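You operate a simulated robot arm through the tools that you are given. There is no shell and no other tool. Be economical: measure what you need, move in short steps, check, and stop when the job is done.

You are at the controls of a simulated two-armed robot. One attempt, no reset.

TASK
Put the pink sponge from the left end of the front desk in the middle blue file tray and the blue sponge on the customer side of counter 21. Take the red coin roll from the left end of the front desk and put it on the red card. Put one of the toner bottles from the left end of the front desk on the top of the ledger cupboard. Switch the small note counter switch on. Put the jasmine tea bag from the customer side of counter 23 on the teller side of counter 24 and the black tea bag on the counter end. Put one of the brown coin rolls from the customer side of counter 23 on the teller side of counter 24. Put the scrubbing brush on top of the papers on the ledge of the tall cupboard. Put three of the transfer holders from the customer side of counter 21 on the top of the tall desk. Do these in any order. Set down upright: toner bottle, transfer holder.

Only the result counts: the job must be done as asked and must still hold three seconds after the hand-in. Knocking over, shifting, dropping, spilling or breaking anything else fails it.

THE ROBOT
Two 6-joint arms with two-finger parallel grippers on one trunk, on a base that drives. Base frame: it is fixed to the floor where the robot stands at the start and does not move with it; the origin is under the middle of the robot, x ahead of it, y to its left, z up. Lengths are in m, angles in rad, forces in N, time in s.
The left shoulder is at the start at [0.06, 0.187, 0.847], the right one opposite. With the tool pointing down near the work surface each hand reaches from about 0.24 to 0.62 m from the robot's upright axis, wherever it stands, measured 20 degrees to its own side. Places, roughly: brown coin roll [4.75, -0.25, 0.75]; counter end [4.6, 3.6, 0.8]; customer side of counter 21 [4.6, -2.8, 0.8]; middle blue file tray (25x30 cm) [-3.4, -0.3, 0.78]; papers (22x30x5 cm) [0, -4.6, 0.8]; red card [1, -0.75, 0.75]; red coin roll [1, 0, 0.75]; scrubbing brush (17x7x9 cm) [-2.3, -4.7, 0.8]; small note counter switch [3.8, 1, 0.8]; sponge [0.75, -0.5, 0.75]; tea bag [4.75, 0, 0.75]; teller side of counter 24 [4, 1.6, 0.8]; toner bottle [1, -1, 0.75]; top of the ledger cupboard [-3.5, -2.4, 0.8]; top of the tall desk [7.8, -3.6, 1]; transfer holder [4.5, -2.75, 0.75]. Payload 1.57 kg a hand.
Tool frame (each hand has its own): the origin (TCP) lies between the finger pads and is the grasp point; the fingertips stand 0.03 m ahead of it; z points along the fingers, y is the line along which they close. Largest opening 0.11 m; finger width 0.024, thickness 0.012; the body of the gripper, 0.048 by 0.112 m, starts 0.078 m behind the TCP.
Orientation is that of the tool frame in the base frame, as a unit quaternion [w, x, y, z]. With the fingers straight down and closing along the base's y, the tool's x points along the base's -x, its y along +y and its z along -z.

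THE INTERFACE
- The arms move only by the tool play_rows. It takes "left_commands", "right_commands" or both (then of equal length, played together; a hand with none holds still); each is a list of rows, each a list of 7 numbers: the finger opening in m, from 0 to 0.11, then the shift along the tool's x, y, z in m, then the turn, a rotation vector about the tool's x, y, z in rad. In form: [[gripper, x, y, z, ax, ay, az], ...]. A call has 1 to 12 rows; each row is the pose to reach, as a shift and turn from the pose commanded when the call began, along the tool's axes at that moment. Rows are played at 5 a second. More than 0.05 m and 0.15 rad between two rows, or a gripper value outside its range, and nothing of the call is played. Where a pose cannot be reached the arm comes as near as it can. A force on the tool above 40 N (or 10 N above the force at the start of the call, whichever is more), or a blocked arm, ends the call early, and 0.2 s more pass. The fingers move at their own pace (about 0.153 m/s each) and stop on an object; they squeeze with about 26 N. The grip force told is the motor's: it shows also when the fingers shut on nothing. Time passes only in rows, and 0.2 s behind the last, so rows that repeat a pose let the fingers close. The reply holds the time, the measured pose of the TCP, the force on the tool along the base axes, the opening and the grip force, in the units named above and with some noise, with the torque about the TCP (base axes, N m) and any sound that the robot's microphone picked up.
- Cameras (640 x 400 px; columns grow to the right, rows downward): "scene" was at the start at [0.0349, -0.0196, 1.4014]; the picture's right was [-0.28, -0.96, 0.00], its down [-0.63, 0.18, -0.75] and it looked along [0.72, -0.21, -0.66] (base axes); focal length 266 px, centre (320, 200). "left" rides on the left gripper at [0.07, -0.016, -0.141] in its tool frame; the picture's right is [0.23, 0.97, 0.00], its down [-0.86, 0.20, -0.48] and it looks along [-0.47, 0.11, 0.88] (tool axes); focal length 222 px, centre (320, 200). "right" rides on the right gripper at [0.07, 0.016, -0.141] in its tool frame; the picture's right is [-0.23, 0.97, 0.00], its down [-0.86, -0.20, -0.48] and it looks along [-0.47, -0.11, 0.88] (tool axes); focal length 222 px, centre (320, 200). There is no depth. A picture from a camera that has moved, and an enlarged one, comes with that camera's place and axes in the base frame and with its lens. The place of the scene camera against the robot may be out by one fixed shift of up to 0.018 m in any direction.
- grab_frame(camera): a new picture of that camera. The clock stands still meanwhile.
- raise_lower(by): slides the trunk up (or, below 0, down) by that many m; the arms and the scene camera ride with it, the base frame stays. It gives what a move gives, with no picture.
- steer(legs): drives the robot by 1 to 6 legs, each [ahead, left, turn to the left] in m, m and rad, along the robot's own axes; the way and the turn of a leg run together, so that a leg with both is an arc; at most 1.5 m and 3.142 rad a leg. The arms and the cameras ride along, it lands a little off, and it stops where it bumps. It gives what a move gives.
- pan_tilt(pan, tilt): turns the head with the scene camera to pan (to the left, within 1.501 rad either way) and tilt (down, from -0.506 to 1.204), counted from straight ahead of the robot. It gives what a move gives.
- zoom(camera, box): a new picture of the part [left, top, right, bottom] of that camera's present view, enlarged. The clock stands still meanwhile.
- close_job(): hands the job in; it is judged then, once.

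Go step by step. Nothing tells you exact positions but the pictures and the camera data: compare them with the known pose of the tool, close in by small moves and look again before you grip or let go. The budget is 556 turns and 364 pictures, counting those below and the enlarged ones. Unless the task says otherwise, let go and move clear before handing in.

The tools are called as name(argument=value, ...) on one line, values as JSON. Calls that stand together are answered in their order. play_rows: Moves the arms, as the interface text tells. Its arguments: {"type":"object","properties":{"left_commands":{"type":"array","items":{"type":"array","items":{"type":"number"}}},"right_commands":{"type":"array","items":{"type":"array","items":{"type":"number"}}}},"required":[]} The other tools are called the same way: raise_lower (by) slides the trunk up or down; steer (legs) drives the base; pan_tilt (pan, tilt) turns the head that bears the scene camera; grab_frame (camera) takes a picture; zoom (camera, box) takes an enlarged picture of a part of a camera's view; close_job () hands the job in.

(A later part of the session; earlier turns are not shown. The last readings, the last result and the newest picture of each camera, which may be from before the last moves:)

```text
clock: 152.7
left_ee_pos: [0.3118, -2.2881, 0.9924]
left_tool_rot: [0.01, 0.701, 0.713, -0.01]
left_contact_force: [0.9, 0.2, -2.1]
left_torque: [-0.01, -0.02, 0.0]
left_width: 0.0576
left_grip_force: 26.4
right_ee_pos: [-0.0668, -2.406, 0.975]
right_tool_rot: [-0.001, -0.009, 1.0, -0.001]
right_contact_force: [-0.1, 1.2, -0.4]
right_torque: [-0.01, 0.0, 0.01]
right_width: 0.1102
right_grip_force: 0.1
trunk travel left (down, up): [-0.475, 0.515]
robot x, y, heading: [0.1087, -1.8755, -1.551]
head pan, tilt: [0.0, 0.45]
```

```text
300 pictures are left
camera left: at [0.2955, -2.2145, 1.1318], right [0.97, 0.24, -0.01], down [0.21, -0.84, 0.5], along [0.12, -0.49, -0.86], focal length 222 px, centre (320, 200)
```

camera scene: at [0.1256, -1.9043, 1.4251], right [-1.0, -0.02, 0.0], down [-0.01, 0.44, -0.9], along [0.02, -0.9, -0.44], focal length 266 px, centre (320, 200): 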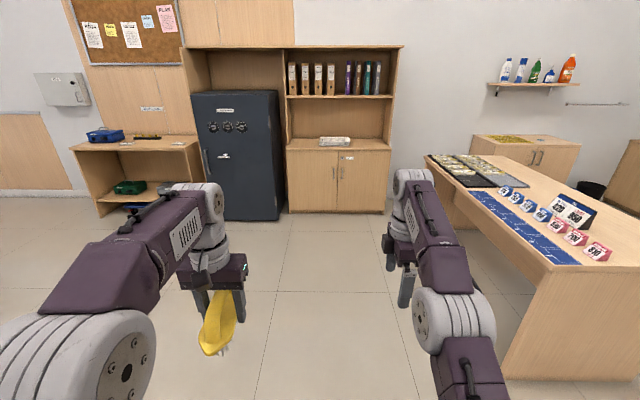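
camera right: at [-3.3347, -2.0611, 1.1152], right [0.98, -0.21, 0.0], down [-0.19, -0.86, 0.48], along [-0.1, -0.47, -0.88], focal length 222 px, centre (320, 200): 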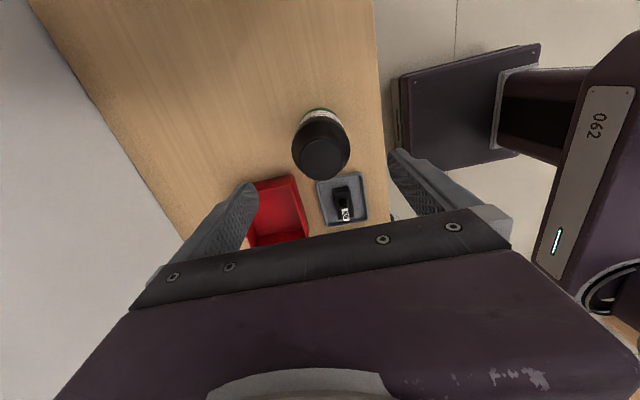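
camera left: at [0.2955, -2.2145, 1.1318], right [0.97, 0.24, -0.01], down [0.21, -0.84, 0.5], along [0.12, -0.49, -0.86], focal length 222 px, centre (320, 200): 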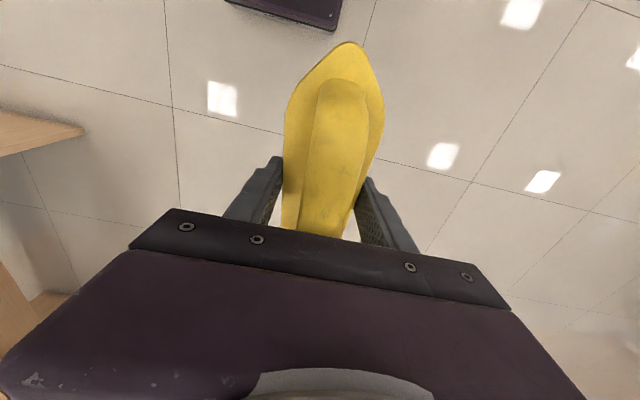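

steer(legs=[[0, -0.27, -0.02], [1.45, 0, 0]])

pan_tilt(pan=0.1, tilt=0.45)

grab_frame(camera="scene")

grab_frame(camera="left")

```text
clock: 161.4
left_ee_pos: [-0.0039, -3.7541, 0.9932]
left_tool_rot: [0.01, 0.718, 0.695, -0.011]
left_contact_force: [0.0, 0.2, -1.3]
left_torque: [-0.02, 0.02, -0.02]
left_width: 0.0573
left_grip_force: 25.5
right_ee_pos: [-0.3881, -3.8538, 0.9744]
right_tool_rot: [0.0, 0.016, 1.0, 0.0]
right_contact_force: [0.3, 0.0, 0.2]
right_torque: [0.01, 0.04, -0.01]
right_width: 0.1098
right_grip_force: 0.0
trunk travel left (down, up): [-0.475, 0.515]
robot x, y, heading: [-0.1857, -3.3373, -1.604]
head pan, tilt: [0.0, 0.45]
```

```text
clock: 162.1
left_ee_pos: [-0.0043, -3.753, 0.9932]
left_tool_rot: [0.01, 0.717, 0.696, -0.011]
left_contact_force: [-1.0, -0.2, -1.4]
left_torque: [0.01, -0.01, -0.01]
left_width: 0.0575
left_grip_force: 26.1
right_ee_pos: [-0.3883, -3.8538, 0.9747]
right_tool_rot: [0.0, 0.016, 1.0, 0.0]
right_contact_force: [0.3, -0.4, -0.5]
right_torque: [0.01, 0.02, -0.02]
right_width: 0.11
right_grip_force: 0.0
trunk travel left (down, up): [-0.475, 0.515]
robot x, y, heading: [-0.1871, -3.3297, -1.602]
head pan, tilt: [0.099, 0.45]
```

```text
299 pictures are left
camera scene: at [-0.1635, -3.3598, 1.4252], right [-1.0, -0.07, 0.0], down [-0.03, 0.43, -0.9], along [0.06, -0.9, -0.44], focal length 266 px, centre (320, 200)
```

scene: 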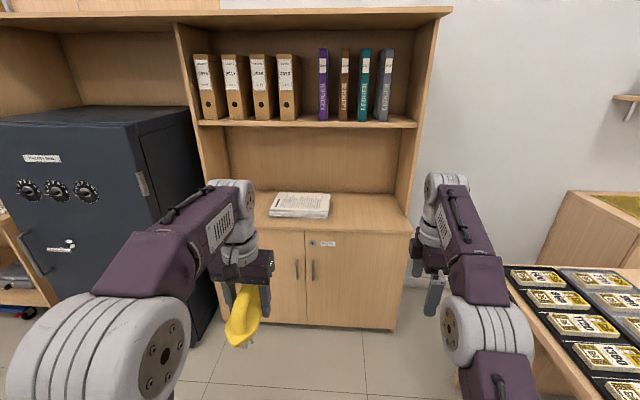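

```text
298 pictures are left
camera left: at [-0.0175, -3.6787, 1.1318], right [0.98, 0.2, -0.01], down [0.17, -0.85, 0.5], along [0.09, -0.49, -0.86], focal length 222 px, centre (320, 200)
```

left: 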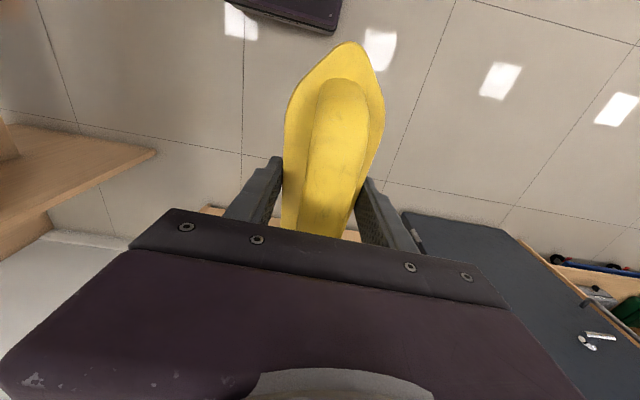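

steer(legs=[[0.45, 0, 0.032]])

pan_tilt(pan=0.15, tilt=0.4)

grab_frame(camera="scene")

grab_frame(camera="left")

grab_frame(camera="right")

```text
clock: 164.8
left_ee_pos: [0.0075, -4.1886, 0.993]
left_tool_rot: [0.011, 0.703, 0.711, -0.01]
left_contact_force: [-0.5, -0.8, -0.8]
left_torque: [0.0, 0.03, 0.02]
left_width: 0.0574
left_grip_force: 25.9
right_ee_pos: [-0.372, -4.3052, 0.974]
right_tool_rot: [0.0, -0.005, 1.0, 0.0]
right_contact_force: [-0.2, -0.5, -0.4]
right_torque: [0.04, 0.03, -0.02]
right_width: 0.1101
right_grip_force: 0.1
trunk travel left (down, up): [-0.475, 0.515]
robot x, y, heading: [-0.1895, -3.7752, -1.559]
head pan, tilt: [0.099, 0.45]
```

```text
clock: 165.4
left_ee_pos: [0.0083, -4.1893, 0.9928]
left_tool_rot: [0.011, 0.703, 0.711, -0.011]
left_contact_force: [-0.6, -0.4, -1.2]
left_torque: [0.02, 0.0, -0.03]
left_width: 0.0575
left_grip_force: 25.8
right_ee_pos: [-0.3721, -4.3043, 0.9731]
right_tool_rot: [0.0, -0.004, 1.0, 0.0]
right_contact_force: [-0.4, 0.6, -0.5]
right_torque: [0.04, -0.02, 0.02]
right_width: 0.1099
right_grip_force: 0.1
trunk travel left (down, up): [-0.475, 0.515]
robot x, y, heading: [-0.1938, -3.7747, -1.56]
head pan, tilt: [0.15, 0.4]
```

```text
297 pictures are left
camera scene: at [-0.1622, -3.8026, 1.4298], right [-0.99, -0.16, 0.0], down [-0.06, 0.38, -0.92], along [0.15, -0.91, -0.39], focal length 266 px, centre (320, 200)
```

scene: 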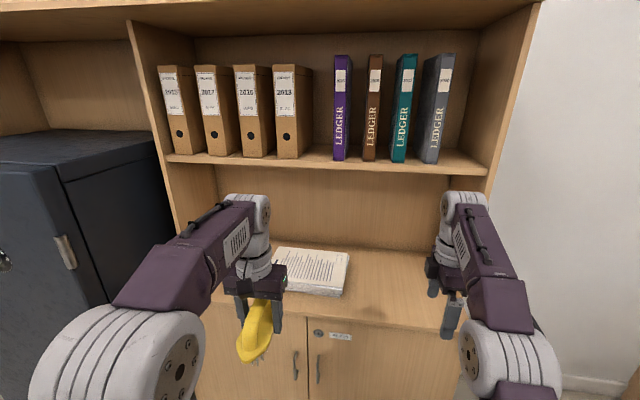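

```text
296 pictures are left
camera left: at [-0.0083, -4.1146, 1.1318], right [0.97, 0.24, -0.01], down [0.21, -0.84, 0.5], along [0.11, -0.49, -0.86], focal length 222 px, centre (320, 200)
```

left: 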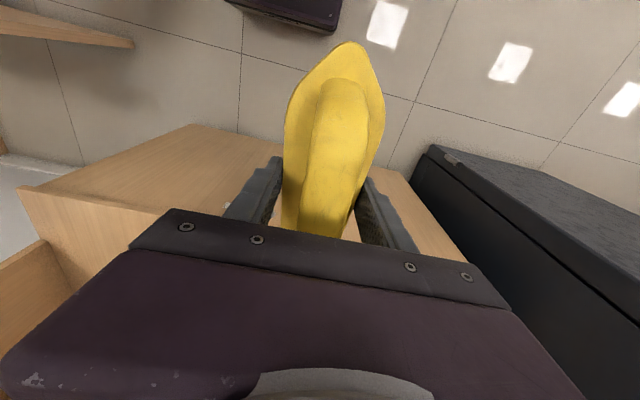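

```text
295 pictures are left
camera right: at [-0.4431, -4.2896, 1.1153], right [0.22, 0.98, 0.0], down [0.86, -0.19, 0.48], along [0.47, -0.1, -0.88], focal length 222 px, centre (320, 200)
```

right: 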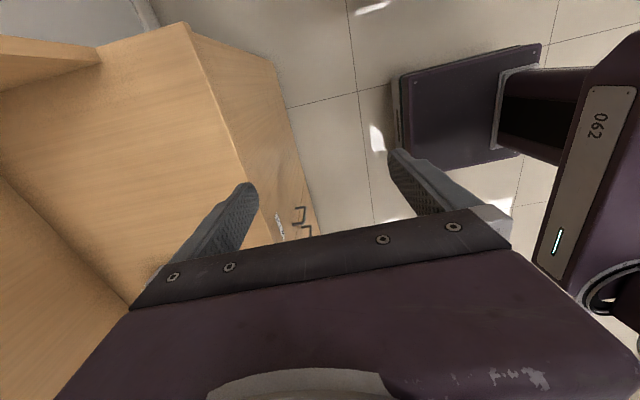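

play_rows(left_commands=[[0.0, 0, 0, 0.03, 0, 0, 0], [0.0, 0, 0, 0.06, 0, 0, 0], [0.0, 0, 0, 0.09, 0, 0, 0], [0.0, 0, 0.01, 0.115, 0, 0, 0], [0.0, 0, 0.02, 0.115, 0, 0, 0]], right_commands=[[0.11, 0, 0.04, 0, 0, 0, 0], [0.11, 0, 0.08, 0, 0, 0, 0], [0.11, 0, 0.12, 0, 0, 0, 0], [0.11, 0, 0.16, 0, 0, 0, 0], [0.11, 0, 0.2, 0, 0, 0, 0]])

steer(legs=[[0.27, 0, 0]])

grab_frame(camera="scene")

grab_frame(camera="left")

```text
clock: 166.6
left_ee_pos: [0.0276, -4.1903, 0.8781]
left_tool_rot: [0.011, 0.703, 0.711, -0.012]
left_contact_force: [-0.2, -0.1, 0.1]
left_torque: [-0.04, -0.01, -0.05]
left_width: 0.0575
left_grip_force: 26.1
right_ee_pos: [-0.3734, -4.1034, 0.9761]
right_tool_rot: [0.001, -0.005, 1.0, -0.001]
right_contact_force: [0.4, 0.1, 0.4]
right_torque: [-0.02, -0.02, -0.01]
right_width: 0.11
right_grip_force: 0.1
trunk travel left (down, up): [-0.475, 0.515]
robot x, y, heading: [-0.1907, -3.7762, -1.56]
head pan, tilt: [0.15, 0.4]
```

```text
clock: 168.5
left_ee_pos: [0.0313, -4.4615, 0.8779]
left_tool_rot: [0.011, 0.702, 0.712, -0.01]
left_contact_force: [-1.3, -0.5, -2.2]
left_torque: [0.04, -0.04, -0.02]
left_width: 0.0576
left_grip_force: 25.5
right_ee_pos: [-0.3709, -4.3762, 0.974]
right_tool_rot: [0.001, -0.007, 1.0, 0.001]
right_contact_force: [-0.5, 0.5, 0.1]
right_torque: [0.02, 0.02, -0.02]
right_width: 0.1102
right_grip_force: 0.0
trunk travel left (down, up): [-0.475, 0.515]
robot x, y, heading: [-0.1878, -4.0427, -1.559]
head pan, tilt: [0.15, 0.4]
```

```text
294 pictures are left
camera scene: at [-0.1593, -4.0739, 1.4298], right [-0.99, -0.16, 0.0], down [-0.06, 0.38, -0.92], along [0.15, -0.91, -0.39], focal length 266 px, centre (320, 200)
```

scene: 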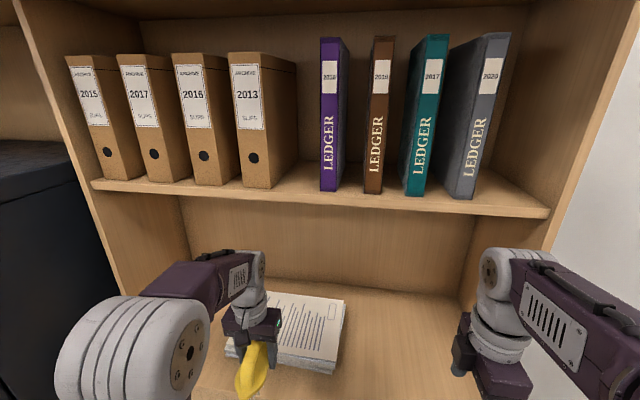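

```text
293 pictures are left
camera left: at [0.0147, -4.3883, 1.0166], right [0.97, 0.24, -0.01], down [0.21, -0.84, 0.5], along [0.11, -0.49, -0.86], focal length 222 px, centre (320, 200)
```

left: 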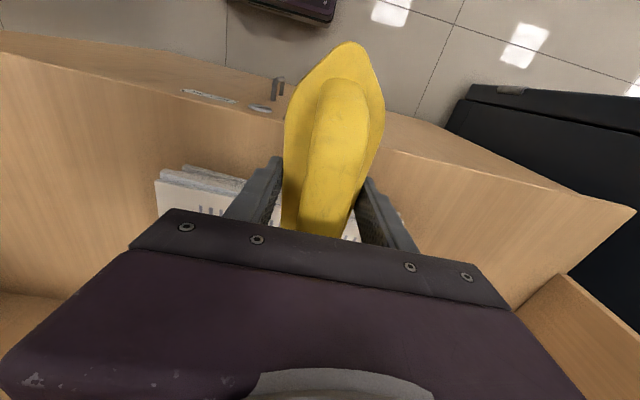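

steer(legs=[[0.06, 0, 0]])

play_rows(left_commands=[[0.0, -0.03, 0, 0.0, 0, 0, 0], [0.0, -0.06, 0, 0.0, 0, 0, 0], [0.0, -0.095, 0, 0.0, 0, 0, 0]])

grab_frame(camera="scene")

grab_frame(camera="left")

```text
clock: 169.5
left_ee_pos: [0.0326, -4.5232, 0.8766]
left_tool_rot: [0.01, 0.703, 0.711, -0.01]
left_contact_force: [-0.1, 0.0, -1.7]
left_torque: [0.02, 0.01, -0.01]
left_width: 0.0572
left_grip_force: 26.4
right_ee_pos: [-0.3683, -4.4371, 0.9748]
right_tool_rot: [0.0, -0.007, 1.0, 0.001]
right_contact_force: [-0.1, 0.5, -0.3]
right_torque: [0.06, -0.02, -0.04]
right_width: 0.1099
right_grip_force: 0.0
trunk travel left (down, up): [-0.475, 0.515]
robot x, y, heading: [-0.1905, -4.103, -1.56]
head pan, tilt: [0.15, 0.4]
```

```text
clock: 170.3
left_ee_pos: [0.0334, -4.618, 0.8813]
left_tool_rot: [0.01, 0.703, 0.711, -0.01]
left_contact_force: [-0.1, 0.1, -0.7]
left_torque: [-0.02, 0.01, 0.02]
left_width: 0.0576
left_grip_force: 25.9
right_ee_pos: [-0.3697, -4.4384, 0.9743]
right_tool_rot: [-0.001, -0.006, 1.0, 0.001]
right_contact_force: [0.5, -0.9, -0.6]
right_torque: [0.03, -0.01, 0.02]
right_width: 0.11
right_grip_force: 0.1
trunk travel left (down, up): [-0.475, 0.515]
robot x, y, heading: [-0.1867, -4.1068, -1.562]
head pan, tilt: [0.15, 0.4]
```

```text
292 pictures are left
camera scene: at [-0.1585, -4.1352, 1.4298], right [-0.99, -0.16, 0.0], down [-0.06, 0.39, -0.92], along [0.15, -0.91, -0.39], focal length 266 px, centre (320, 200)
```

scene: 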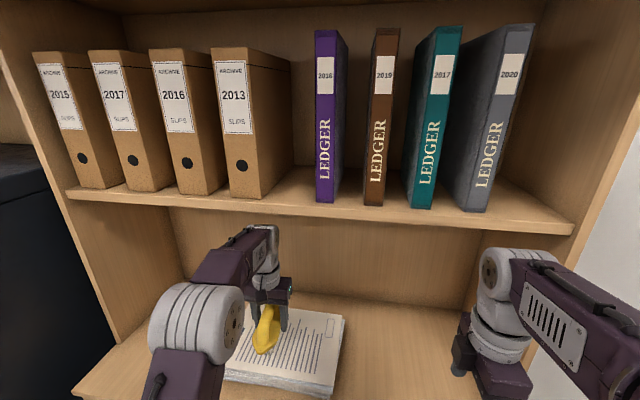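

```text
291 pictures are left
camera left: at [0.0175, -4.5447, 1.0202], right [0.97, 0.24, -0.01], down [0.21, -0.84, 0.5], along [0.12, -0.49, -0.86], focal length 222 px, centre (320, 200)
```

left: 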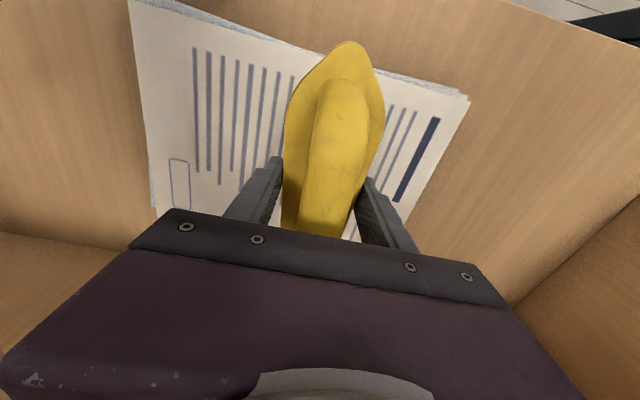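

play_rows(left_commands=[[0.0, -0.02, 0, 0.008, 0, 0, 0], [0.0, -0.02, 0, 0.016, 0, 0, 0], [0.0, -0.02, 0, 0.022, 0, 0, 0], [0.0, -0.02, 0, 0.028, 0, 0, 0]])

zoom(camera="scene", box=[200, 260, 380, 400])

```text
clock: 171.3
left_ee_pos: [0.0337, -4.6368, 0.854]
left_tool_rot: [0.011, 0.702, 0.712, -0.01]
left_contact_force: [0.7, 0.2, -1.8]
left_torque: [-0.02, -0.01, 0.07]
left_width: 0.0575
left_grip_force: 26.2
right_ee_pos: [-0.3684, -4.4369, 0.9755]
right_tool_rot: [0.001, -0.007, 1.0, 0.0]
right_contact_force: [-0.4, -0.4, 0.2]
right_torque: [0.01, 0.0, 0.01]
right_width: 0.1099
right_grip_force: 0.0
trunk travel left (down, up): [-0.475, 0.515]
robot x, y, heading: [-0.1878, -4.1043, -1.562]
head pan, tilt: [0.15, 0.4]
```

```text
2.86 times, centred on (290, 330) of scene
camera zoom: at [-0.1586, -4.1337, 1.4298], right [-0.99, -0.16, 0.0], down [-0.06, 0.38, -0.92], along [0.15, -0.91, -0.39], focal length 759 px, centre (406, -171)
```

zoom: 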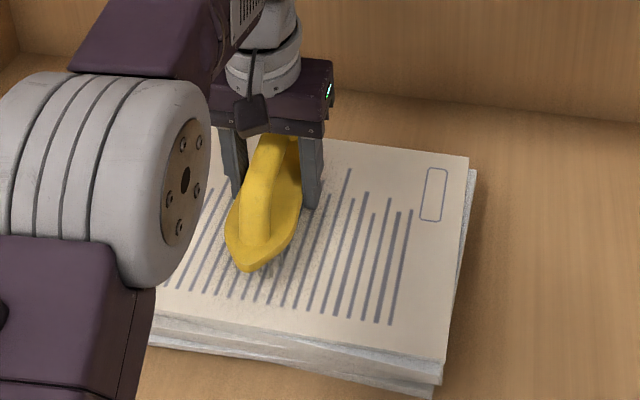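

play_rows(left_commands=[[0.0, 0, 0, 0.005, 0, 0, 0], [0.0, 0, 0, 0.01, 0, 0, 0], [0.0, 0, 0, 0.014, 0, 0, 0], [0.0, 0, 0, 0.018, 0, 0, 0]])

zoom(camera="scene", box=[200, 260, 380, 400])

```text
clock: 172.3
left_ee_pos: [0.0344, -4.6388, 0.8361]
left_tool_rot: [0.011, 0.703, 0.711, -0.011]
left_contact_force: [0.2, -0.1, -0.3]
left_torque: [-0.03, 0.0, 0.02]
left_width: 0.0578
left_grip_force: 26.4
right_ee_pos: [-0.3699, -4.4369, 0.9752]
right_tool_rot: [0.0, -0.006, 1.0, 0.0]
right_contact_force: [0.3, 0.6, 0.2]
right_torque: [-0.01, 0.01, -0.01]
right_width: 0.1101
right_grip_force: 0.0
trunk travel left (down, up): [-0.475, 0.515]
robot x, y, heading: [-0.1839, -4.1035, -1.556]
head pan, tilt: [0.15, 0.4]
```

```text
2.86 times, centred on (290, 330) of scene
camera zoom: at [-0.1586, -4.1339, 1.4298], right [-0.99, -0.16, 0.0], down [-0.06, 0.38, -0.92], along [0.15, -0.91, -0.39], focal length 759 px, centre (406, -171)
```

zoom: 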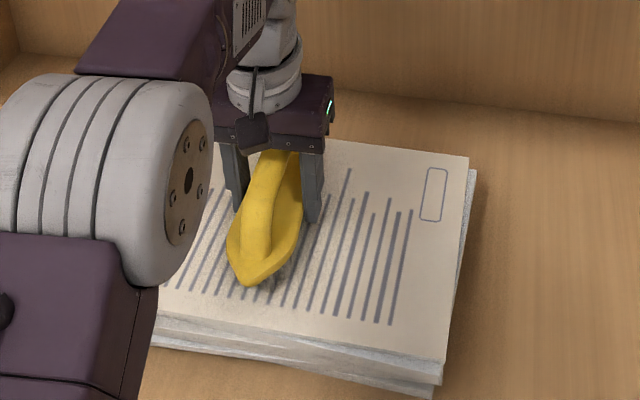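

play_rows(left_commands=[[0.0, 0, 0, 0.003, 0, 0, 0], [0.0, 0, 0, 0.006, 0, 0, 0]])

```text
clock: 172.9
left_ee_pos: [0.033, -4.6388, 0.8307]
left_tool_rot: [0.013, 0.703, 0.711, -0.011]
left_contact_force: [5.1, -4.3, 19.4]
left_torque: [0.12, -0.03, 0.03]
left_width: 0.0579
left_grip_force: 25.9
right_ee_pos: [-0.3701, -4.4358, 0.976]
right_tool_rot: [-0.001, -0.006, 1.0, 0.0]
right_contact_force: [-0.4, -0.2, 0.7]
right_torque: [0.01, 0.03, 0.0]
right_width: 0.1099
right_grip_force: 0.1
trunk travel left (down, up): [-0.475, 0.515]
robot x, y, heading: [-0.1852, -4.104, -1.554]
head pan, tilt: [0.15, 0.4]
```

play_rows(left_commands=[[0.0, 0, 0, -0.003, 0, 0, 0], [0.075, 0, 0, -0.003, 0, 0, 0], [0.11, 0, 0, -0.004, 0, 0, 0], [0.11, 0, 0, -0.005, 0, 0, 0], [0.11, 0, 0, -0.03, 0, 0, 0], [0.11, 0.04, 0, -0.045, 0, 0, 0], [0.11, 0.08, 0, -0.05, 0, 0, 0], [0.11, 0.12, 0, -0.05, 0, 0, 0], [0.11, 0.16, 0, -0.05, 0, 0, 0]])

zoom(camera="scene", box=[200, 260, 380, 400])

```text
clock: 174.9
left_ee_pos: [0.0295, -4.4756, 0.8759]
left_tool_rot: [0.012, 0.703, 0.711, -0.011]
left_contact_force: [-0.5, -0.3, 0.5]
left_torque: [-0.02, 0.05, 0.02]
left_width: 0.1102
left_grip_force: 0.0
right_ee_pos: [-0.3699, -4.4347, 0.9752]
right_tool_rot: [0.0, -0.006, 1.0, -0.001]
right_contact_force: [-0.2, -0.4, -0.8]
right_torque: [-0.05, 0.0, 0.0]
right_width: 0.1102
right_grip_force: 0.2
trunk travel left (down, up): [-0.475, 0.515]
robot x, y, heading: [-0.1875, -4.1052, -1.557]
head pan, tilt: [0.15, 0.4]
```

```text
2.86 times, centred on (290, 330) of scene
camera zoom: at [-0.1587, -4.1321, 1.4299], right [-0.99, -0.16, 0.0], down [-0.06, 0.38, -0.92], along [0.15, -0.91, -0.39], focal length 759 px, centre (406, -171)
```

zoom: 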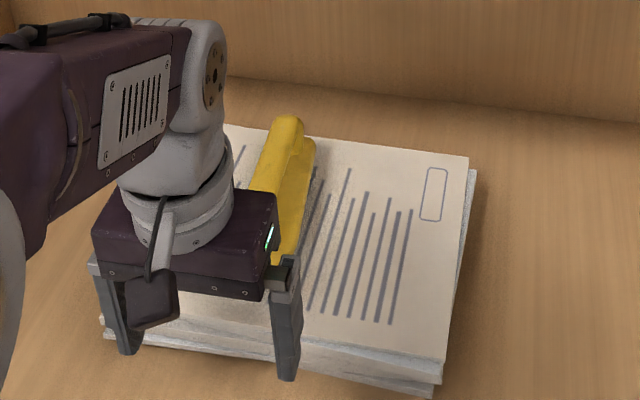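

steer(legs=[[-1.5, 0, 0], [-0.65, 0, 0], [0, 1.2, 0], [0, 1.05, 0], [0, 0, -1.585]])

play_rows(left_commands=[[0.11, 0, 0, -0.04, 0, 0, 0], [0.11, 0, 0, -0.08, 0, 0, 0], [0.11, 0, 0, -0.12, 0, 0, 0]])

pan_tilt(pan=-0.5, tilt=0.6)

grab_frame(camera="scene")

```text
clock: 200.1
left_ee_pos: [1.6045, -2.0565, 0.8745]
left_tool_rot: [0.0, 1.0, 0.004, -0.015]
left_contact_force: [0.7, 0.2, -0.4]
left_torque: [0.01, -0.03, 0.02]
left_width: 0.11
left_grip_force: 0.0
right_ee_pos: [1.6467, -1.6577, 0.9741]
right_tool_rot: [0.0, 0.704, 0.71, 0.001]
right_contact_force: [0.1, 0.0, 1.0]
right_torque: [0.02, -0.01, 0.01]
right_width: 0.1102
right_grip_force: 0.0
trunk travel left (down, up): [-0.475, 0.515]
robot x, y, heading: [1.9816, -1.8454, -3.131]
head pan, tilt: [0.15, 0.4]
```

```text
clock: 200.9
left_ee_pos: [1.6124, -2.0584, 0.9973]
left_tool_rot: [0.0, 1.0, 0.004, -0.015]
left_contact_force: [-0.2, 0.0, 0.5]
left_torque: [-0.01, -0.07, 0.01]
left_width: 0.11
left_grip_force: 0.1
right_ee_pos: [1.649, -1.6575, 0.9741]
right_tool_rot: [0.0, 0.705, 0.709, 0.0]
right_contact_force: [0.0, 0.4, -0.1]
right_torque: [0.01, 0.04, -0.01]
right_width: 0.1099
right_grip_force: 0.0
trunk travel left (down, up): [-0.475, 0.515]
robot x, y, heading: [1.9769, -1.8412, -3.131]
head pan, tilt: [0.15, 0.4]
```

```text
clock: 202.0
left_ee_pos: [1.6113, -2.0585, 0.996]
left_tool_rot: [0.0, 1.0, 0.004, -0.014]
left_contact_force: [-0.2, 0.4, -1.1]
left_torque: [0.01, 0.03, -0.01]
left_width: 0.1099
left_grip_force: 0.0
right_ee_pos: [1.6472, -1.6579, 0.9738]
right_tool_rot: [0.0, 0.704, 0.71, 0.0]
right_contact_force: [0.5, 0.7, -0.3]
right_torque: [-0.02, -0.01, 0.01]
right_width: 0.1096
right_grip_force: 0.1
trunk travel left (down, up): [-0.475, 0.515]
robot x, y, heading: [1.9749, -1.8427, -3.135]
head pan, tilt: [-0.499, 0.6]
```

```text
287 pictures are left
camera scene: at [1.9736, -1.7961, 1.4116], right [0.47, 0.88, 0.0], down [0.5, -0.27, -0.83], along [-0.73, 0.39, -0.56], focal length 266 px, centre (320, 200)
```

scene: 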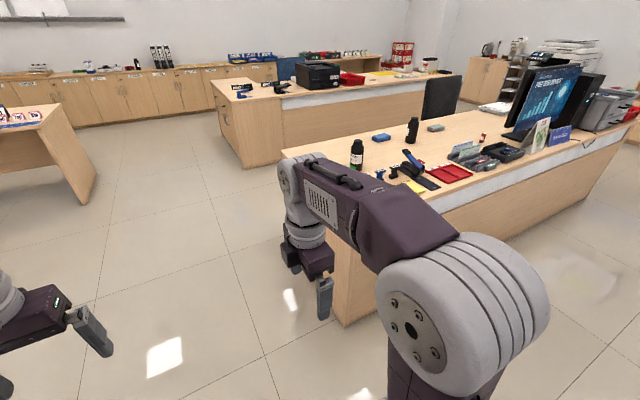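

zoom(camera="scene", box=[320, 70, 640, 230])

steer(legs=[[0, -1.3, 0]])

pan_tilt(pan=-0.1, tilt=0.6)

grab_frame(camera="scene")

```text
2.00 times, centred on (480, 150) of scene
camera zoom: at [1.9736, -1.7961, 1.4116], right [0.47, 0.88, 0.0], down [0.5, -0.27, -0.83], along [-0.73, 0.39, -0.56], focal length 531 px, centre (0, 300)
```

zoom: 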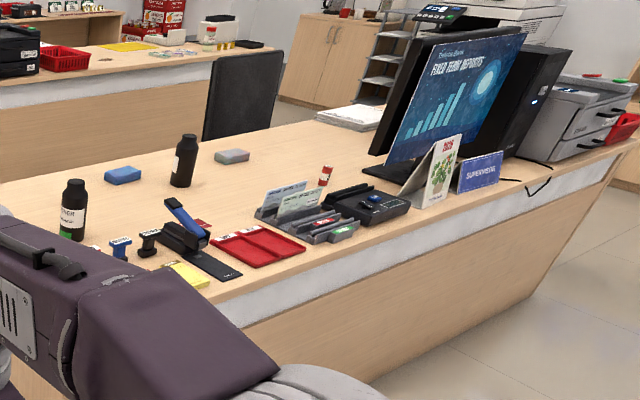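

```text
clock: 208.4
left_ee_pos: [1.5967, -0.7852, 0.995]
left_tool_rot: [0.001, 1.0, 0.012, -0.015]
left_contact_force: [0.3, 0.3, -0.3]
left_torque: [0.02, -0.01, 0.0]
left_width: 0.1099
left_grip_force: 0.2
right_ee_pos: [1.6261, -0.3834, 0.9751]
right_tool_rot: [0.0, 0.699, 0.715, -0.001]
right_contact_force: [-0.2, -0.5, -0.5]
right_torque: [0.01, 0.0, 0.01]
right_width: 0.1101
right_grip_force: 0.0
trunk travel left (down, up): [-0.475, 0.515]
robot x, y, heading: [1.9617, -0.5635, -3.12]
head pan, tilt: [-0.499, 0.6]
```

```text
clock: 209.3
left_ee_pos: [1.5963, -0.7842, 0.9957]
left_tool_rot: [0.001, 1.0, 0.011, -0.016]
left_contact_force: [0.2, -1.0, 0.5]
left_torque: [0.0, -0.02, 0.02]
left_width: 0.1099
left_grip_force: 0.1
right_ee_pos: [1.6268, -0.3842, 0.9752]
right_tool_rot: [0.0, 0.699, 0.715, 0.0]
right_contact_force: [0.6, 0.8, 0.6]
right_torque: [0.0, 0.01, 0.02]
right_width: 0.1098
right_grip_force: 0.1
trunk travel left (down, up): [-0.475, 0.515]
robot x, y, heading: [1.9593, -0.5635, -3.117]
head pan, tilt: [-0.099, 0.6]
```

```text
285 pictures are left
camera scene: at [1.945, -0.5502, 1.4116], right [0.08, 1.0, 0.0], down [0.56, -0.04, -0.83], along [-0.82, 0.06, -0.56], focal length 266 px, centre (320, 200)
```

scene: 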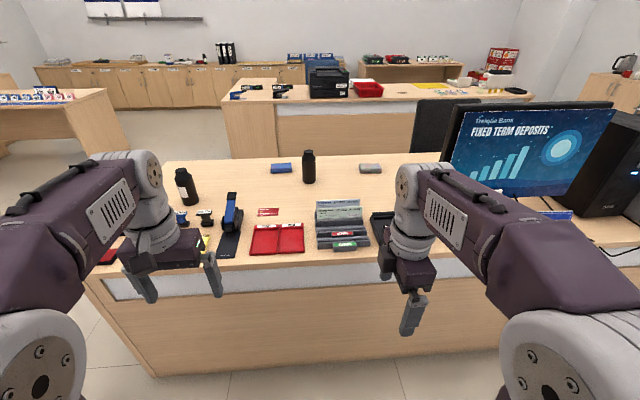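

play_rows(right_commands=[[0.11, 0, 0, -0.01, 0, 0, 0.143], [0.11, 0, 0, -0.02, 0, 0, 0.286], [0.11, 0, 0, -0.03, 0, 0, 0.428], [0.11, 0, 0, -0.04, 0, 0, 0.571], [0.11, 0, 0, -0.05, 0, 0, 0.714], [0.11, 0, 0, -0.05, 0, 0, 0.857], [0.11, 0, 0, -0.05, 0, 0, 1.0], [0.11, 0, 0, -0.05, 0, 0, 1.142], [0.11, 0, 0, -0.05, 0, 0, 1.285], [0.11, 0, 0, -0.05, 0, 0, 1.428], [0.11, 0, 0, -0.05, 0, 0, 1.571]])

steer(legs=[[0, -0.26, -0.025], [0.28, 0, 0]])

pan_tilt(pan=0.0, tilt=0.9)

grab_frame(camera="scene")

grab_frame(camera="right")

```text
clock: 211.7
left_ee_pos: [1.5977, -0.7848, 0.9959]
left_tool_rot: [0.0, 1.0, 0.012, -0.014]
left_contact_force: [-0.2, -1.0, -0.2]
left_torque: [-0.02, -0.03, 0.01]
left_width: 0.1101
left_grip_force: 0.1
right_ee_pos: [1.6261, -0.384, 1.0247]
right_tool_rot: [0.001, 1.0, 0.01, 0.0]
right_contact_force: [-0.1, 0.0, 0.4]
right_torque: [0.0, -0.01, 0.01]
right_width: 0.1099
right_grip_force: 0.0
trunk travel left (down, up): [-0.475, 0.515]
robot x, y, heading: [1.9583, -0.5647, -3.116]
head pan, tilt: [-0.099, 0.6]
```

```text
clock: 215.1
left_ee_pos: [1.3097, -0.5133, 0.9962]
left_tool_rot: [0.001, 1.0, -0.001, -0.015]
left_contact_force: [0.3, 0.6, -0.2]
left_torque: [0.02, -0.05, 0.0]
left_width: 0.1102
left_grip_force: 0.1
right_ee_pos: [1.3491, -0.1131, 1.0246]
right_tool_rot: [0.0, 1.0, -0.001, -0.001]
right_contact_force: [-0.2, 0.9, 0.9]
right_torque: [0.01, -0.02, 0.02]
right_width: 0.1099
right_grip_force: 0.1
trunk travel left (down, up): [-0.475, 0.515]
robot x, y, heading: [1.6778, -0.301, 3.138]
head pan, tilt: [-0.099, 0.6]
```

```text
clock: 215.9
left_ee_pos: [1.3102, -0.511, 0.9965]
left_tool_rot: [0.0, 1.0, -0.001, -0.015]
left_contact_force: [0.2, 0.6, 0.1]
left_torque: [0.0, -0.04, 0.01]
left_width: 0.1102
left_grip_force: 0.1
right_ee_pos: [1.3513, -0.1125, 1.0251]
right_tool_rot: [0.0, 1.0, -0.001, 0.0]
right_contact_force: [0.0, -0.1, -0.8]
right_torque: [0.04, 0.0, 0.02]
right_width: 0.11
right_grip_force: 0.1
trunk travel left (down, up): [-0.475, 0.515]
robot x, y, heading: [1.6827, -0.3001, 3.137]
head pan, tilt: [0.0, 0.901]
```

```text
284 pictures are left
camera scene: at [1.6773, -0.296, 1.3869], right [0.0, 1.0, 0.0], down [0.78, 0.0, -0.62], along [-0.62, 0.0, -0.78], focal length 266 px, centre (320, 200)
```

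scene: 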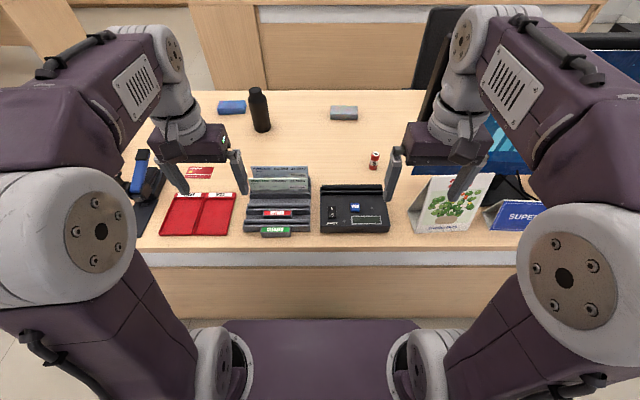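

```text
283 pictures are left
camera right: at [1.419, -0.13, 1.1656], right [-0.23, -0.97, 0.0], down [-0.85, 0.2, 0.48], along [-0.47, 0.11, -0.88], focal length 222 px, centre (320, 200)
```

right: 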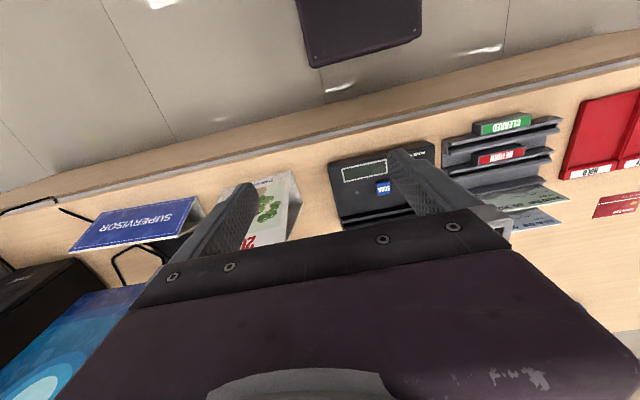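

steer(legs=[[0.03, 0, 0]])

play_rows(right_commands=[[0.08, -0.045, 0, 0, 0, -0.125, 0], [0.08, -0.09, 0, 0, 0, -0.25, 0], [0.08, -0.135, 0, 0, 0, -0.375, 0], [0.08, -0.18, 0, 0.02, 0, -0.5, 0], [0.08, -0.212, 0, 0.05, 0, -0.5, 0], [0.08, -0.212, 0, 0.09, 0, -0.5, 0]])

grab_frame(camera="scene")

grab_frame(camera="right")

```text
clock: 216.7
left_ee_pos: [1.2803, -0.5129, 0.9954]
left_tool_rot: [0.0, 1.0, -0.003, -0.015]
left_contact_force: [-0.3, -0.6, 0.4]
left_torque: [0.0, -0.06, 0.01]
left_width: 0.1101
left_grip_force: 0.2
right_ee_pos: [1.3202, -0.1118, 1.0238]
right_tool_rot: [0.0, 1.0, -0.003, 0.0]
right_contact_force: [-0.9, -0.2, -0.6]
right_torque: [-0.01, -0.05, 0.0]
right_width: 0.1096
right_grip_force: 0.0
trunk travel left (down, up): [-0.475, 0.515]
robot x, y, heading: [1.6505, -0.2978, 3.133]
head pan, tilt: [0.0, 0.901]
```

```text
clock: 218.1
left_ee_pos: [1.2812, -0.5112, 0.9967]
left_tool_rot: [0.0, 1.0, -0.003, -0.015]
left_contact_force: [0.0, 0.0, 0.1]
left_torque: [0.01, 0.02, 0.02]
left_width: 0.1098
left_grip_force: 0.1
right_ee_pos: [1.1084, -0.1114, 0.935]
right_tool_rot: [0.0, 0.968, -0.002, -0.25]
right_contact_force: [0.1, -0.4, -0.2]
right_torque: [0.04, 0.01, 0.01]
right_width: 0.0802
right_grip_force: 0.1
trunk travel left (down, up): [-0.475, 0.515]
robot x, y, heading: [1.6483, -0.299, 3.135]
head pan, tilt: [0.0, 0.901]
```

```text
282 pictures are left
camera scene: at [1.6477, -0.2958, 1.3869], right [0.0, 1.0, 0.0], down [0.78, 0.0, -0.62], along [-0.62, 0.0, -0.78], focal length 266 px, centre (320, 200)
```

scene: 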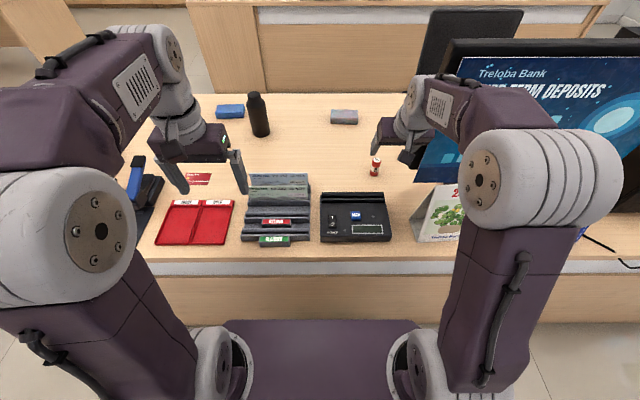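

```text
281 pictures are left
camera right: at [1.2358, -0.1297, 1.0249], right [-0.2, -0.97, 0.11], down [-0.52, 0.2, 0.83], along [-0.83, 0.11, -0.55], focal length 222 px, centre (320, 200)
```

right: 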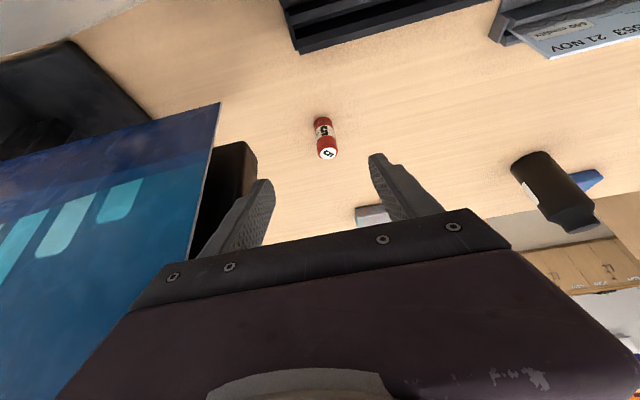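

play_rows(right_commands=[[0.08, 0, 0.009, 0.03, 0, 0, 0], [0.08, 0, 0.009, 0.06, 0, 0, 0], [0.08, 0, 0.009, 0.09, 0, 0, 0], [0.08, 0, 0.009, 0.11, 0, 0, 0]])

grab_frame(camera="right")

zoom(camera="scene", box=[320, 40, 560, 200])

```text
clock: 219.1
left_ee_pos: [1.2801, -0.5124, 0.9956]
left_tool_rot: [0.001, 1.0, -0.003, -0.015]
left_contact_force: [-0.4, 0.4, -0.5]
left_torque: [-0.04, 0.02, 0.01]
left_width: 0.1099
left_grip_force: 0.1
right_ee_pos: [1.0561, -0.1195, 0.8377]
right_tool_rot: [-0.002, 0.969, -0.003, -0.247]
right_contact_force: [0.0, 1.0, -0.3]
right_torque: [0.01, 0.0, 0.02]
right_width: 0.0798
right_grip_force: 0.2
trunk travel left (down, up): [-0.475, 0.515]
robot x, y, heading: [1.6484, -0.3004, 3.139]
head pan, tilt: [0.0, 0.901]
```

```text
280 pictures are left
camera right: at [1.1829, -0.137, 0.928], right [-0.2, -0.97, 0.11], down [-0.52, 0.2, 0.83], along [-0.83, 0.11, -0.55], focal length 222 px, centre (320, 200)
```

right: 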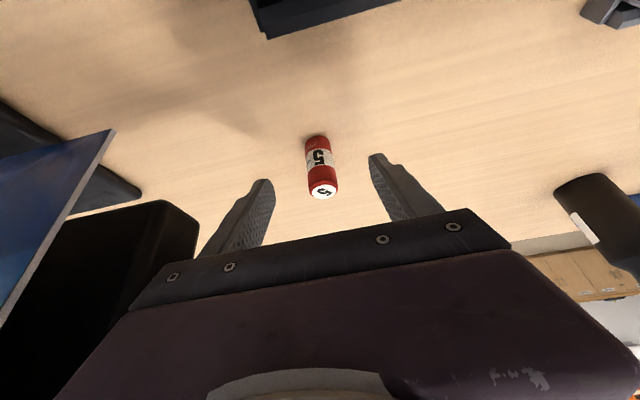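

```text
2.50 times, centred on (440, 120) of scene
camera zoom: at [1.6468, -0.2958, 1.3869], right [0.0, 1.0, 0.0], down [0.78, 0.0, -0.62], along [-0.62, 0.0, -0.78], focal length 664 px, centre (20, 400)
```

zoom: 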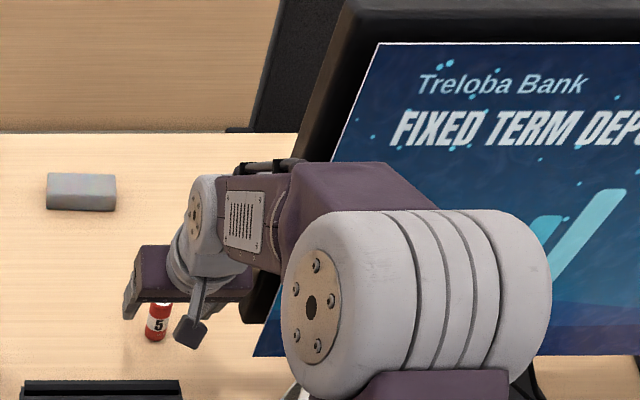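

play_rows(right_commands=[[0.08, 0, 0, 0.03, 0, 0, 0], [0.08, 0, 0, 0.05, 0, 0, 0], [0.0, 0, 0, 0.05, 0, 0, 0], [0.0, 0, 0, 0.05, 0, 0, 0], [0.0, 0, 0, 0.05, 0, 0, 0]])

grab_frame(camera="right")

```text
clock: 220.3
left_ee_pos: [1.28, -0.5119, 0.9954]
left_tool_rot: [-0.001, 1.0, -0.002, -0.015]
left_contact_force: [0.5, 0.6, 0.3]
left_torque: [-0.05, 0.0, 0.01]
left_width: 0.1102
left_grip_force: 0.0
right_ee_pos: [1.0337, -0.1202, 0.7927]
right_tool_rot: [-0.001, 0.969, -0.002, -0.248]
right_contact_force: [0.4, 0.3, 0.7]
right_torque: [-0.02, -0.05, -0.02]
right_width: 0.0256
right_grip_force: 25.7
trunk travel left (down, up): [-0.475, 0.515]
robot x, y, heading: [1.6465, -0.3012, 3.133]
head pan, tilt: [0.0, 0.901]
```

```text
278 pictures are left
camera right: at [1.1608, -0.1377, 0.8832], right [-0.2, -0.97, 0.11], down [-0.52, 0.2, 0.83], along [-0.83, 0.11, -0.55], focal length 222 px, centre (320, 200)
```

right: 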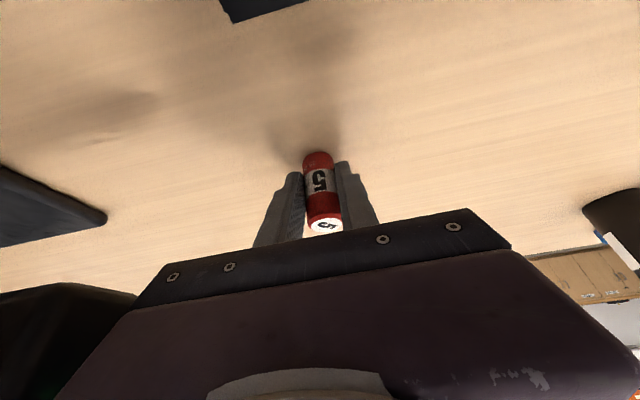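

play_rows(right_commands=[[0.0, 0, 0, -0.045, 0, 0, 0], [0.0, 0, 0, -0.09, 0, 0, 0], [0.0, 0, 0, -0.135, 0, 0, 0], [0.0, 0, 0, -0.18, 0, 0, 0], [0.0, 0, 0, -0.2, 0, 0, 0]])

steer(legs=[[0, 0.57, 0.005]])

grab_frame(camera="scene")

grab_frame(camera="right")

```text
clock: 221.5
left_ee_pos: [1.2806, -0.5115, 0.998]
left_tool_rot: [0.0, 1.0, -0.003, -0.015]
left_contact_force: [0.3, 0.9, 0.2]
left_torque: [0.02, -0.01, 0.02]
left_width: 0.11
left_grip_force: 0.0
right_ee_pos: [1.1281, -0.1187, 0.9678]
right_tool_rot: [-0.001, 0.969, -0.003, -0.247]
right_contact_force: [-0.3, -0.2, -2.8]
right_torque: [0.01, -0.01, -0.03]
right_width: 0.0254
right_grip_force: 26.3
trunk travel left (down, up): [-0.475, 0.515]
robot x, y, heading: [1.6516, -0.2997, 3.141]
head pan, tilt: [0.0, 0.901]
```

```text
clock: 224.8
left_ee_pos: [1.2756, -1.0754, 0.9965]
left_tool_rot: [-0.001, 1.0, -0.004, -0.015]
left_contact_force: [-0.3, 0.3, 0.0]
left_torque: [0.04, 0.01, -0.02]
left_width: 0.1103
left_grip_force: 0.0
right_ee_pos: [1.1245, -0.6829, 0.9671]
right_tool_rot: [-0.002, 0.969, -0.004, -0.247]
right_contact_force: [0.8, -0.5, -1.0]
right_torque: [0.03, -0.05, 0.01]
right_width: 0.0259
right_grip_force: 25.1
trunk travel left (down, up): [-0.475, 0.515]
robot x, y, heading: [1.6436, -0.8632, 3.137]
head pan, tilt: [0.0, 0.901]
```

```text
277 pictures are left
camera scene: at [1.6436, -0.8604, 1.3868], right [0.01, 1.0, 0.0], down [0.78, -0.01, -0.62], along [-0.62, 0.0, -0.78], focal length 266 px, centre (320, 200)
```

scene: 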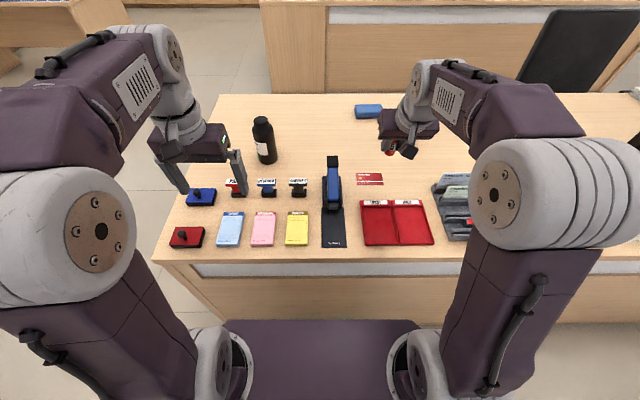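

```text
276 pictures are left
camera right: at [1.2524, -0.7006, 1.0575], right [-0.21, -0.97, 0.11], down [-0.52, 0.2, 0.83], along [-0.83, 0.12, -0.55], focal length 222 px, centre (320, 200)
```

right: 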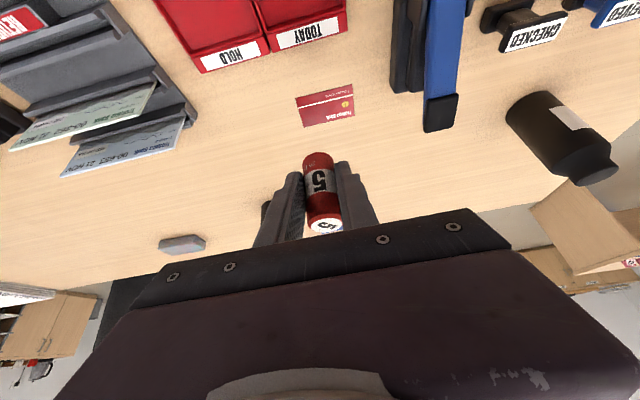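

play_rows(right_commands=[[0.0, 0.005, 0.007, 0.04, 0, 0, 0], [0.0, 0.0116, 0.014, 0.08, 0, 0, 0], [0.0, 0.0116, 0.014, 0.12, 0, 0, 0], [0.0, 0.0116, 0.014, 0.155, 0, 0, 0]])

grab_frame(camera="right")

zoom(camera="scene", box=[300, 110, 460, 220])

```text
clock: 225.8
left_ee_pos: [1.2755, -1.0751, 0.9962]
left_tool_rot: [0.0, 1.0, -0.002, -0.014]
left_contact_force: [0.6, 0.4, -0.7]
left_torque: [-0.03, -0.03, -0.01]
left_width: 0.1099
left_grip_force: 0.0
right_ee_pos: [1.061, -0.6944, 0.8244]
right_tool_rot: [-0.001, 0.969, -0.004, -0.247]
right_contact_force: [0.6, -0.1, -1.9]
right_torque: [0.01, -0.03, 0.02]
right_width: 0.0257
right_grip_force: 25.8
trunk travel left (down, up): [-0.475, 0.515]
robot x, y, heading: [1.6418, -0.86, 3.134]
head pan, tilt: [0.0, 0.901]
```

```text
275 pictures are left
camera right: at [1.1878, -0.7125, 0.9139], right [-0.21, -0.97, 0.11], down [-0.52, 0.2, 0.83], along [-0.83, 0.12, -0.55], focal length 222 px, centre (320, 200)
```

right: 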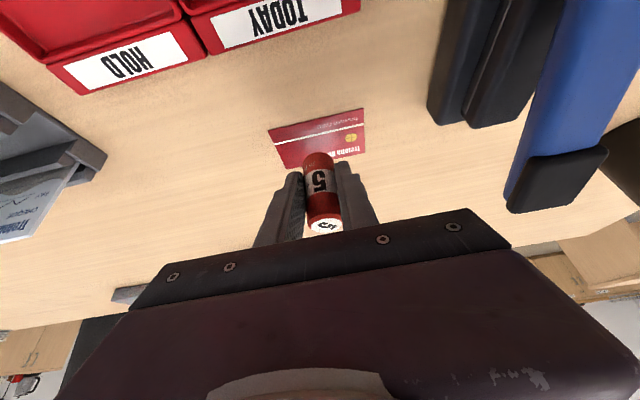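

```text
3.64 times, centred on (380, 165) of scene
camera zoom: at [1.6426, -0.8599, 1.3868], right [0.01, 1.0, 0.0], down [0.78, -0.01, -0.62], along [-0.62, 0.0, -0.78], focal length 965 px, centre (102, 327)
```

zoom: 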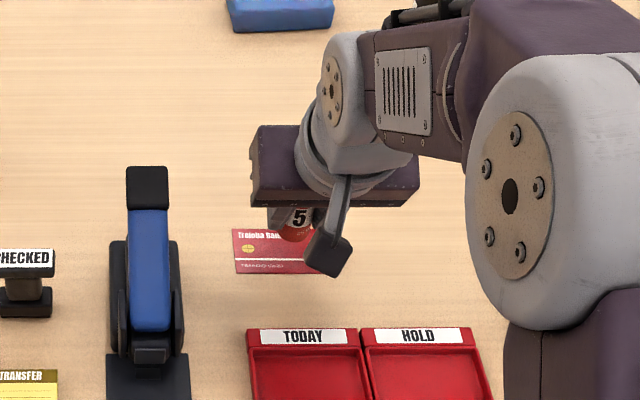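

play_rows(right_commands=[[0.0, 0, 0.004, 0.015, 0, 0, 0], [0.0, 0, 0.004, 0.025, 0, 0, 0], [0.0, 0, 0.004, 0.031, 0, 0, 0], [0.0, 0, 0.004, 0.034, 0, 0, 0]])

```text
clock: 226.8
left_ee_pos: [1.278, -1.075, 0.9958]
left_tool_rot: [0.0, 1.0, -0.003, -0.015]
left_contact_force: [0.2, -0.1, 0.2]
left_torque: [0.01, 0.0, -0.02]
left_width: 0.1099
left_grip_force: 0.1
right_ee_pos: [1.0452, -0.6991, 0.795]
right_tool_rot: [-0.001, 0.969, -0.003, -0.247]
right_contact_force: [0.1, 0.5, -2.2]
right_torque: [-0.01, -0.03, -0.01]
right_width: 0.026
right_grip_force: 26.1
trunk travel left (down, up): [-0.475, 0.515]
robot x, y, heading: [1.6476, -0.8623, 3.133]
head pan, tilt: [0.0, 0.901]
```

play_rows(right_commands=[[0.0, -0.001, 0, 0.002, 0, 0, 0], [0.0, -0.002, 0, 0.004, 0, 0, 0]])

grab_frame(camera="right")

```text
clock: 227.4
left_ee_pos: [1.277, -1.0747, 0.9966]
left_tool_rot: [0.0, 1.0, -0.003, -0.015]
left_contact_force: [0.1, 0.0, 0.4]
left_torque: [0.0, 0.03, 0.0]
left_width: 0.11
left_grip_force: 0.1
right_ee_pos: [1.041, -0.7005, 0.794]
right_tool_rot: [-0.001, 0.969, -0.003, -0.248]
right_contact_force: [-0.2, -0.5, -0.4]
right_torque: [0.0, -0.03, 0.03]
right_width: 0.0256
right_grip_force: 25.7
trunk travel left (down, up): [-0.475, 0.515]
robot x, y, heading: [1.6457, -0.8623, 3.138]
head pan, tilt: [0.0, 0.901]
```

```text
273 pictures are left
camera right: at [1.1684, -0.7173, 0.8839], right [-0.21, -0.97, 0.11], down [-0.52, 0.2, 0.83], along [-0.83, 0.12, -0.55], focal length 222 px, centre (320, 200)
```

right: 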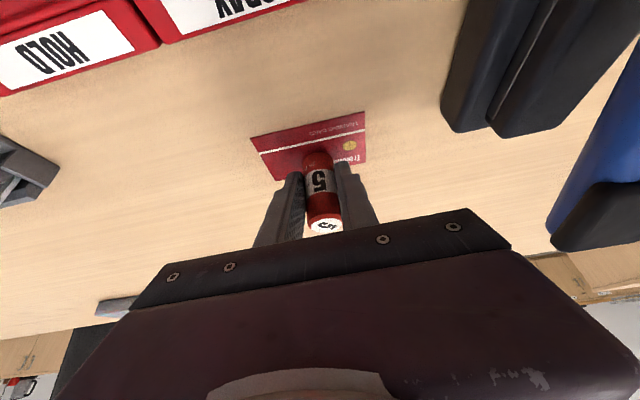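

play_rows(right_commands=[[0.0, 0, 0, -0.008, 0, 0, 0], [0.0, 0.008, 0, -0.008, 0, 0, 0], [0.0, 0.008, 0, -0.005, 0, 0, 0], [0.0, 0.0085, 0, -0.004, 0, 0, 0]])

zoom(camera="right", box=[220, 90, 420, 250])

```text
clock: 228.4
left_ee_pos: [1.2768, -1.0743, 0.9965]
left_tool_rot: [0.001, 1.0, -0.004, -0.015]
left_contact_force: [0.1, -0.2, 0.1]
left_torque: [0.04, 0.03, 0.01]
left_width: 0.1102
left_grip_force: 0.1
right_ee_pos: [1.0507, -0.6991, 0.7928]
right_tool_rot: [-0.002, 0.968, -0.004, -0.249]
right_contact_force: [-0.5, -0.8, 3.1]
right_torque: [0.0, 0.01, -0.02]
right_width: 0.0257
right_grip_force: 25.5
trunk travel left (down, up): [-0.475, 0.515]
robot x, y, heading: [1.6459, -0.8656, 3.136]
head pan, tilt: [0.0, 0.901]
```

```text
2.50 times, centred on (320, 170) of right
camera zoom: at [1.1777, -0.7176, 0.8835], right [-0.21, -0.97, 0.11], down [-0.52, 0.2, 0.83], along [-0.83, 0.12, -0.55], focal length 555 px, centre (320, 275)
```

zoom: 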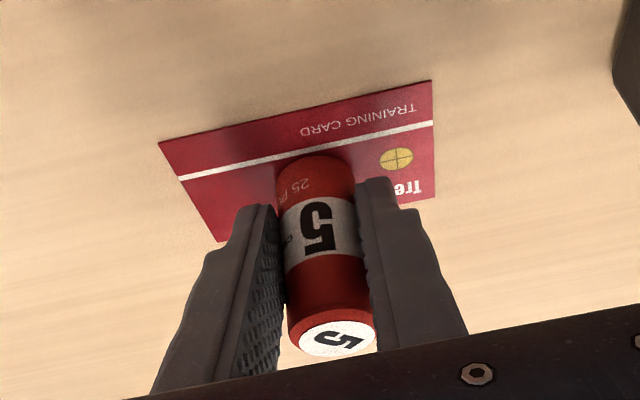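

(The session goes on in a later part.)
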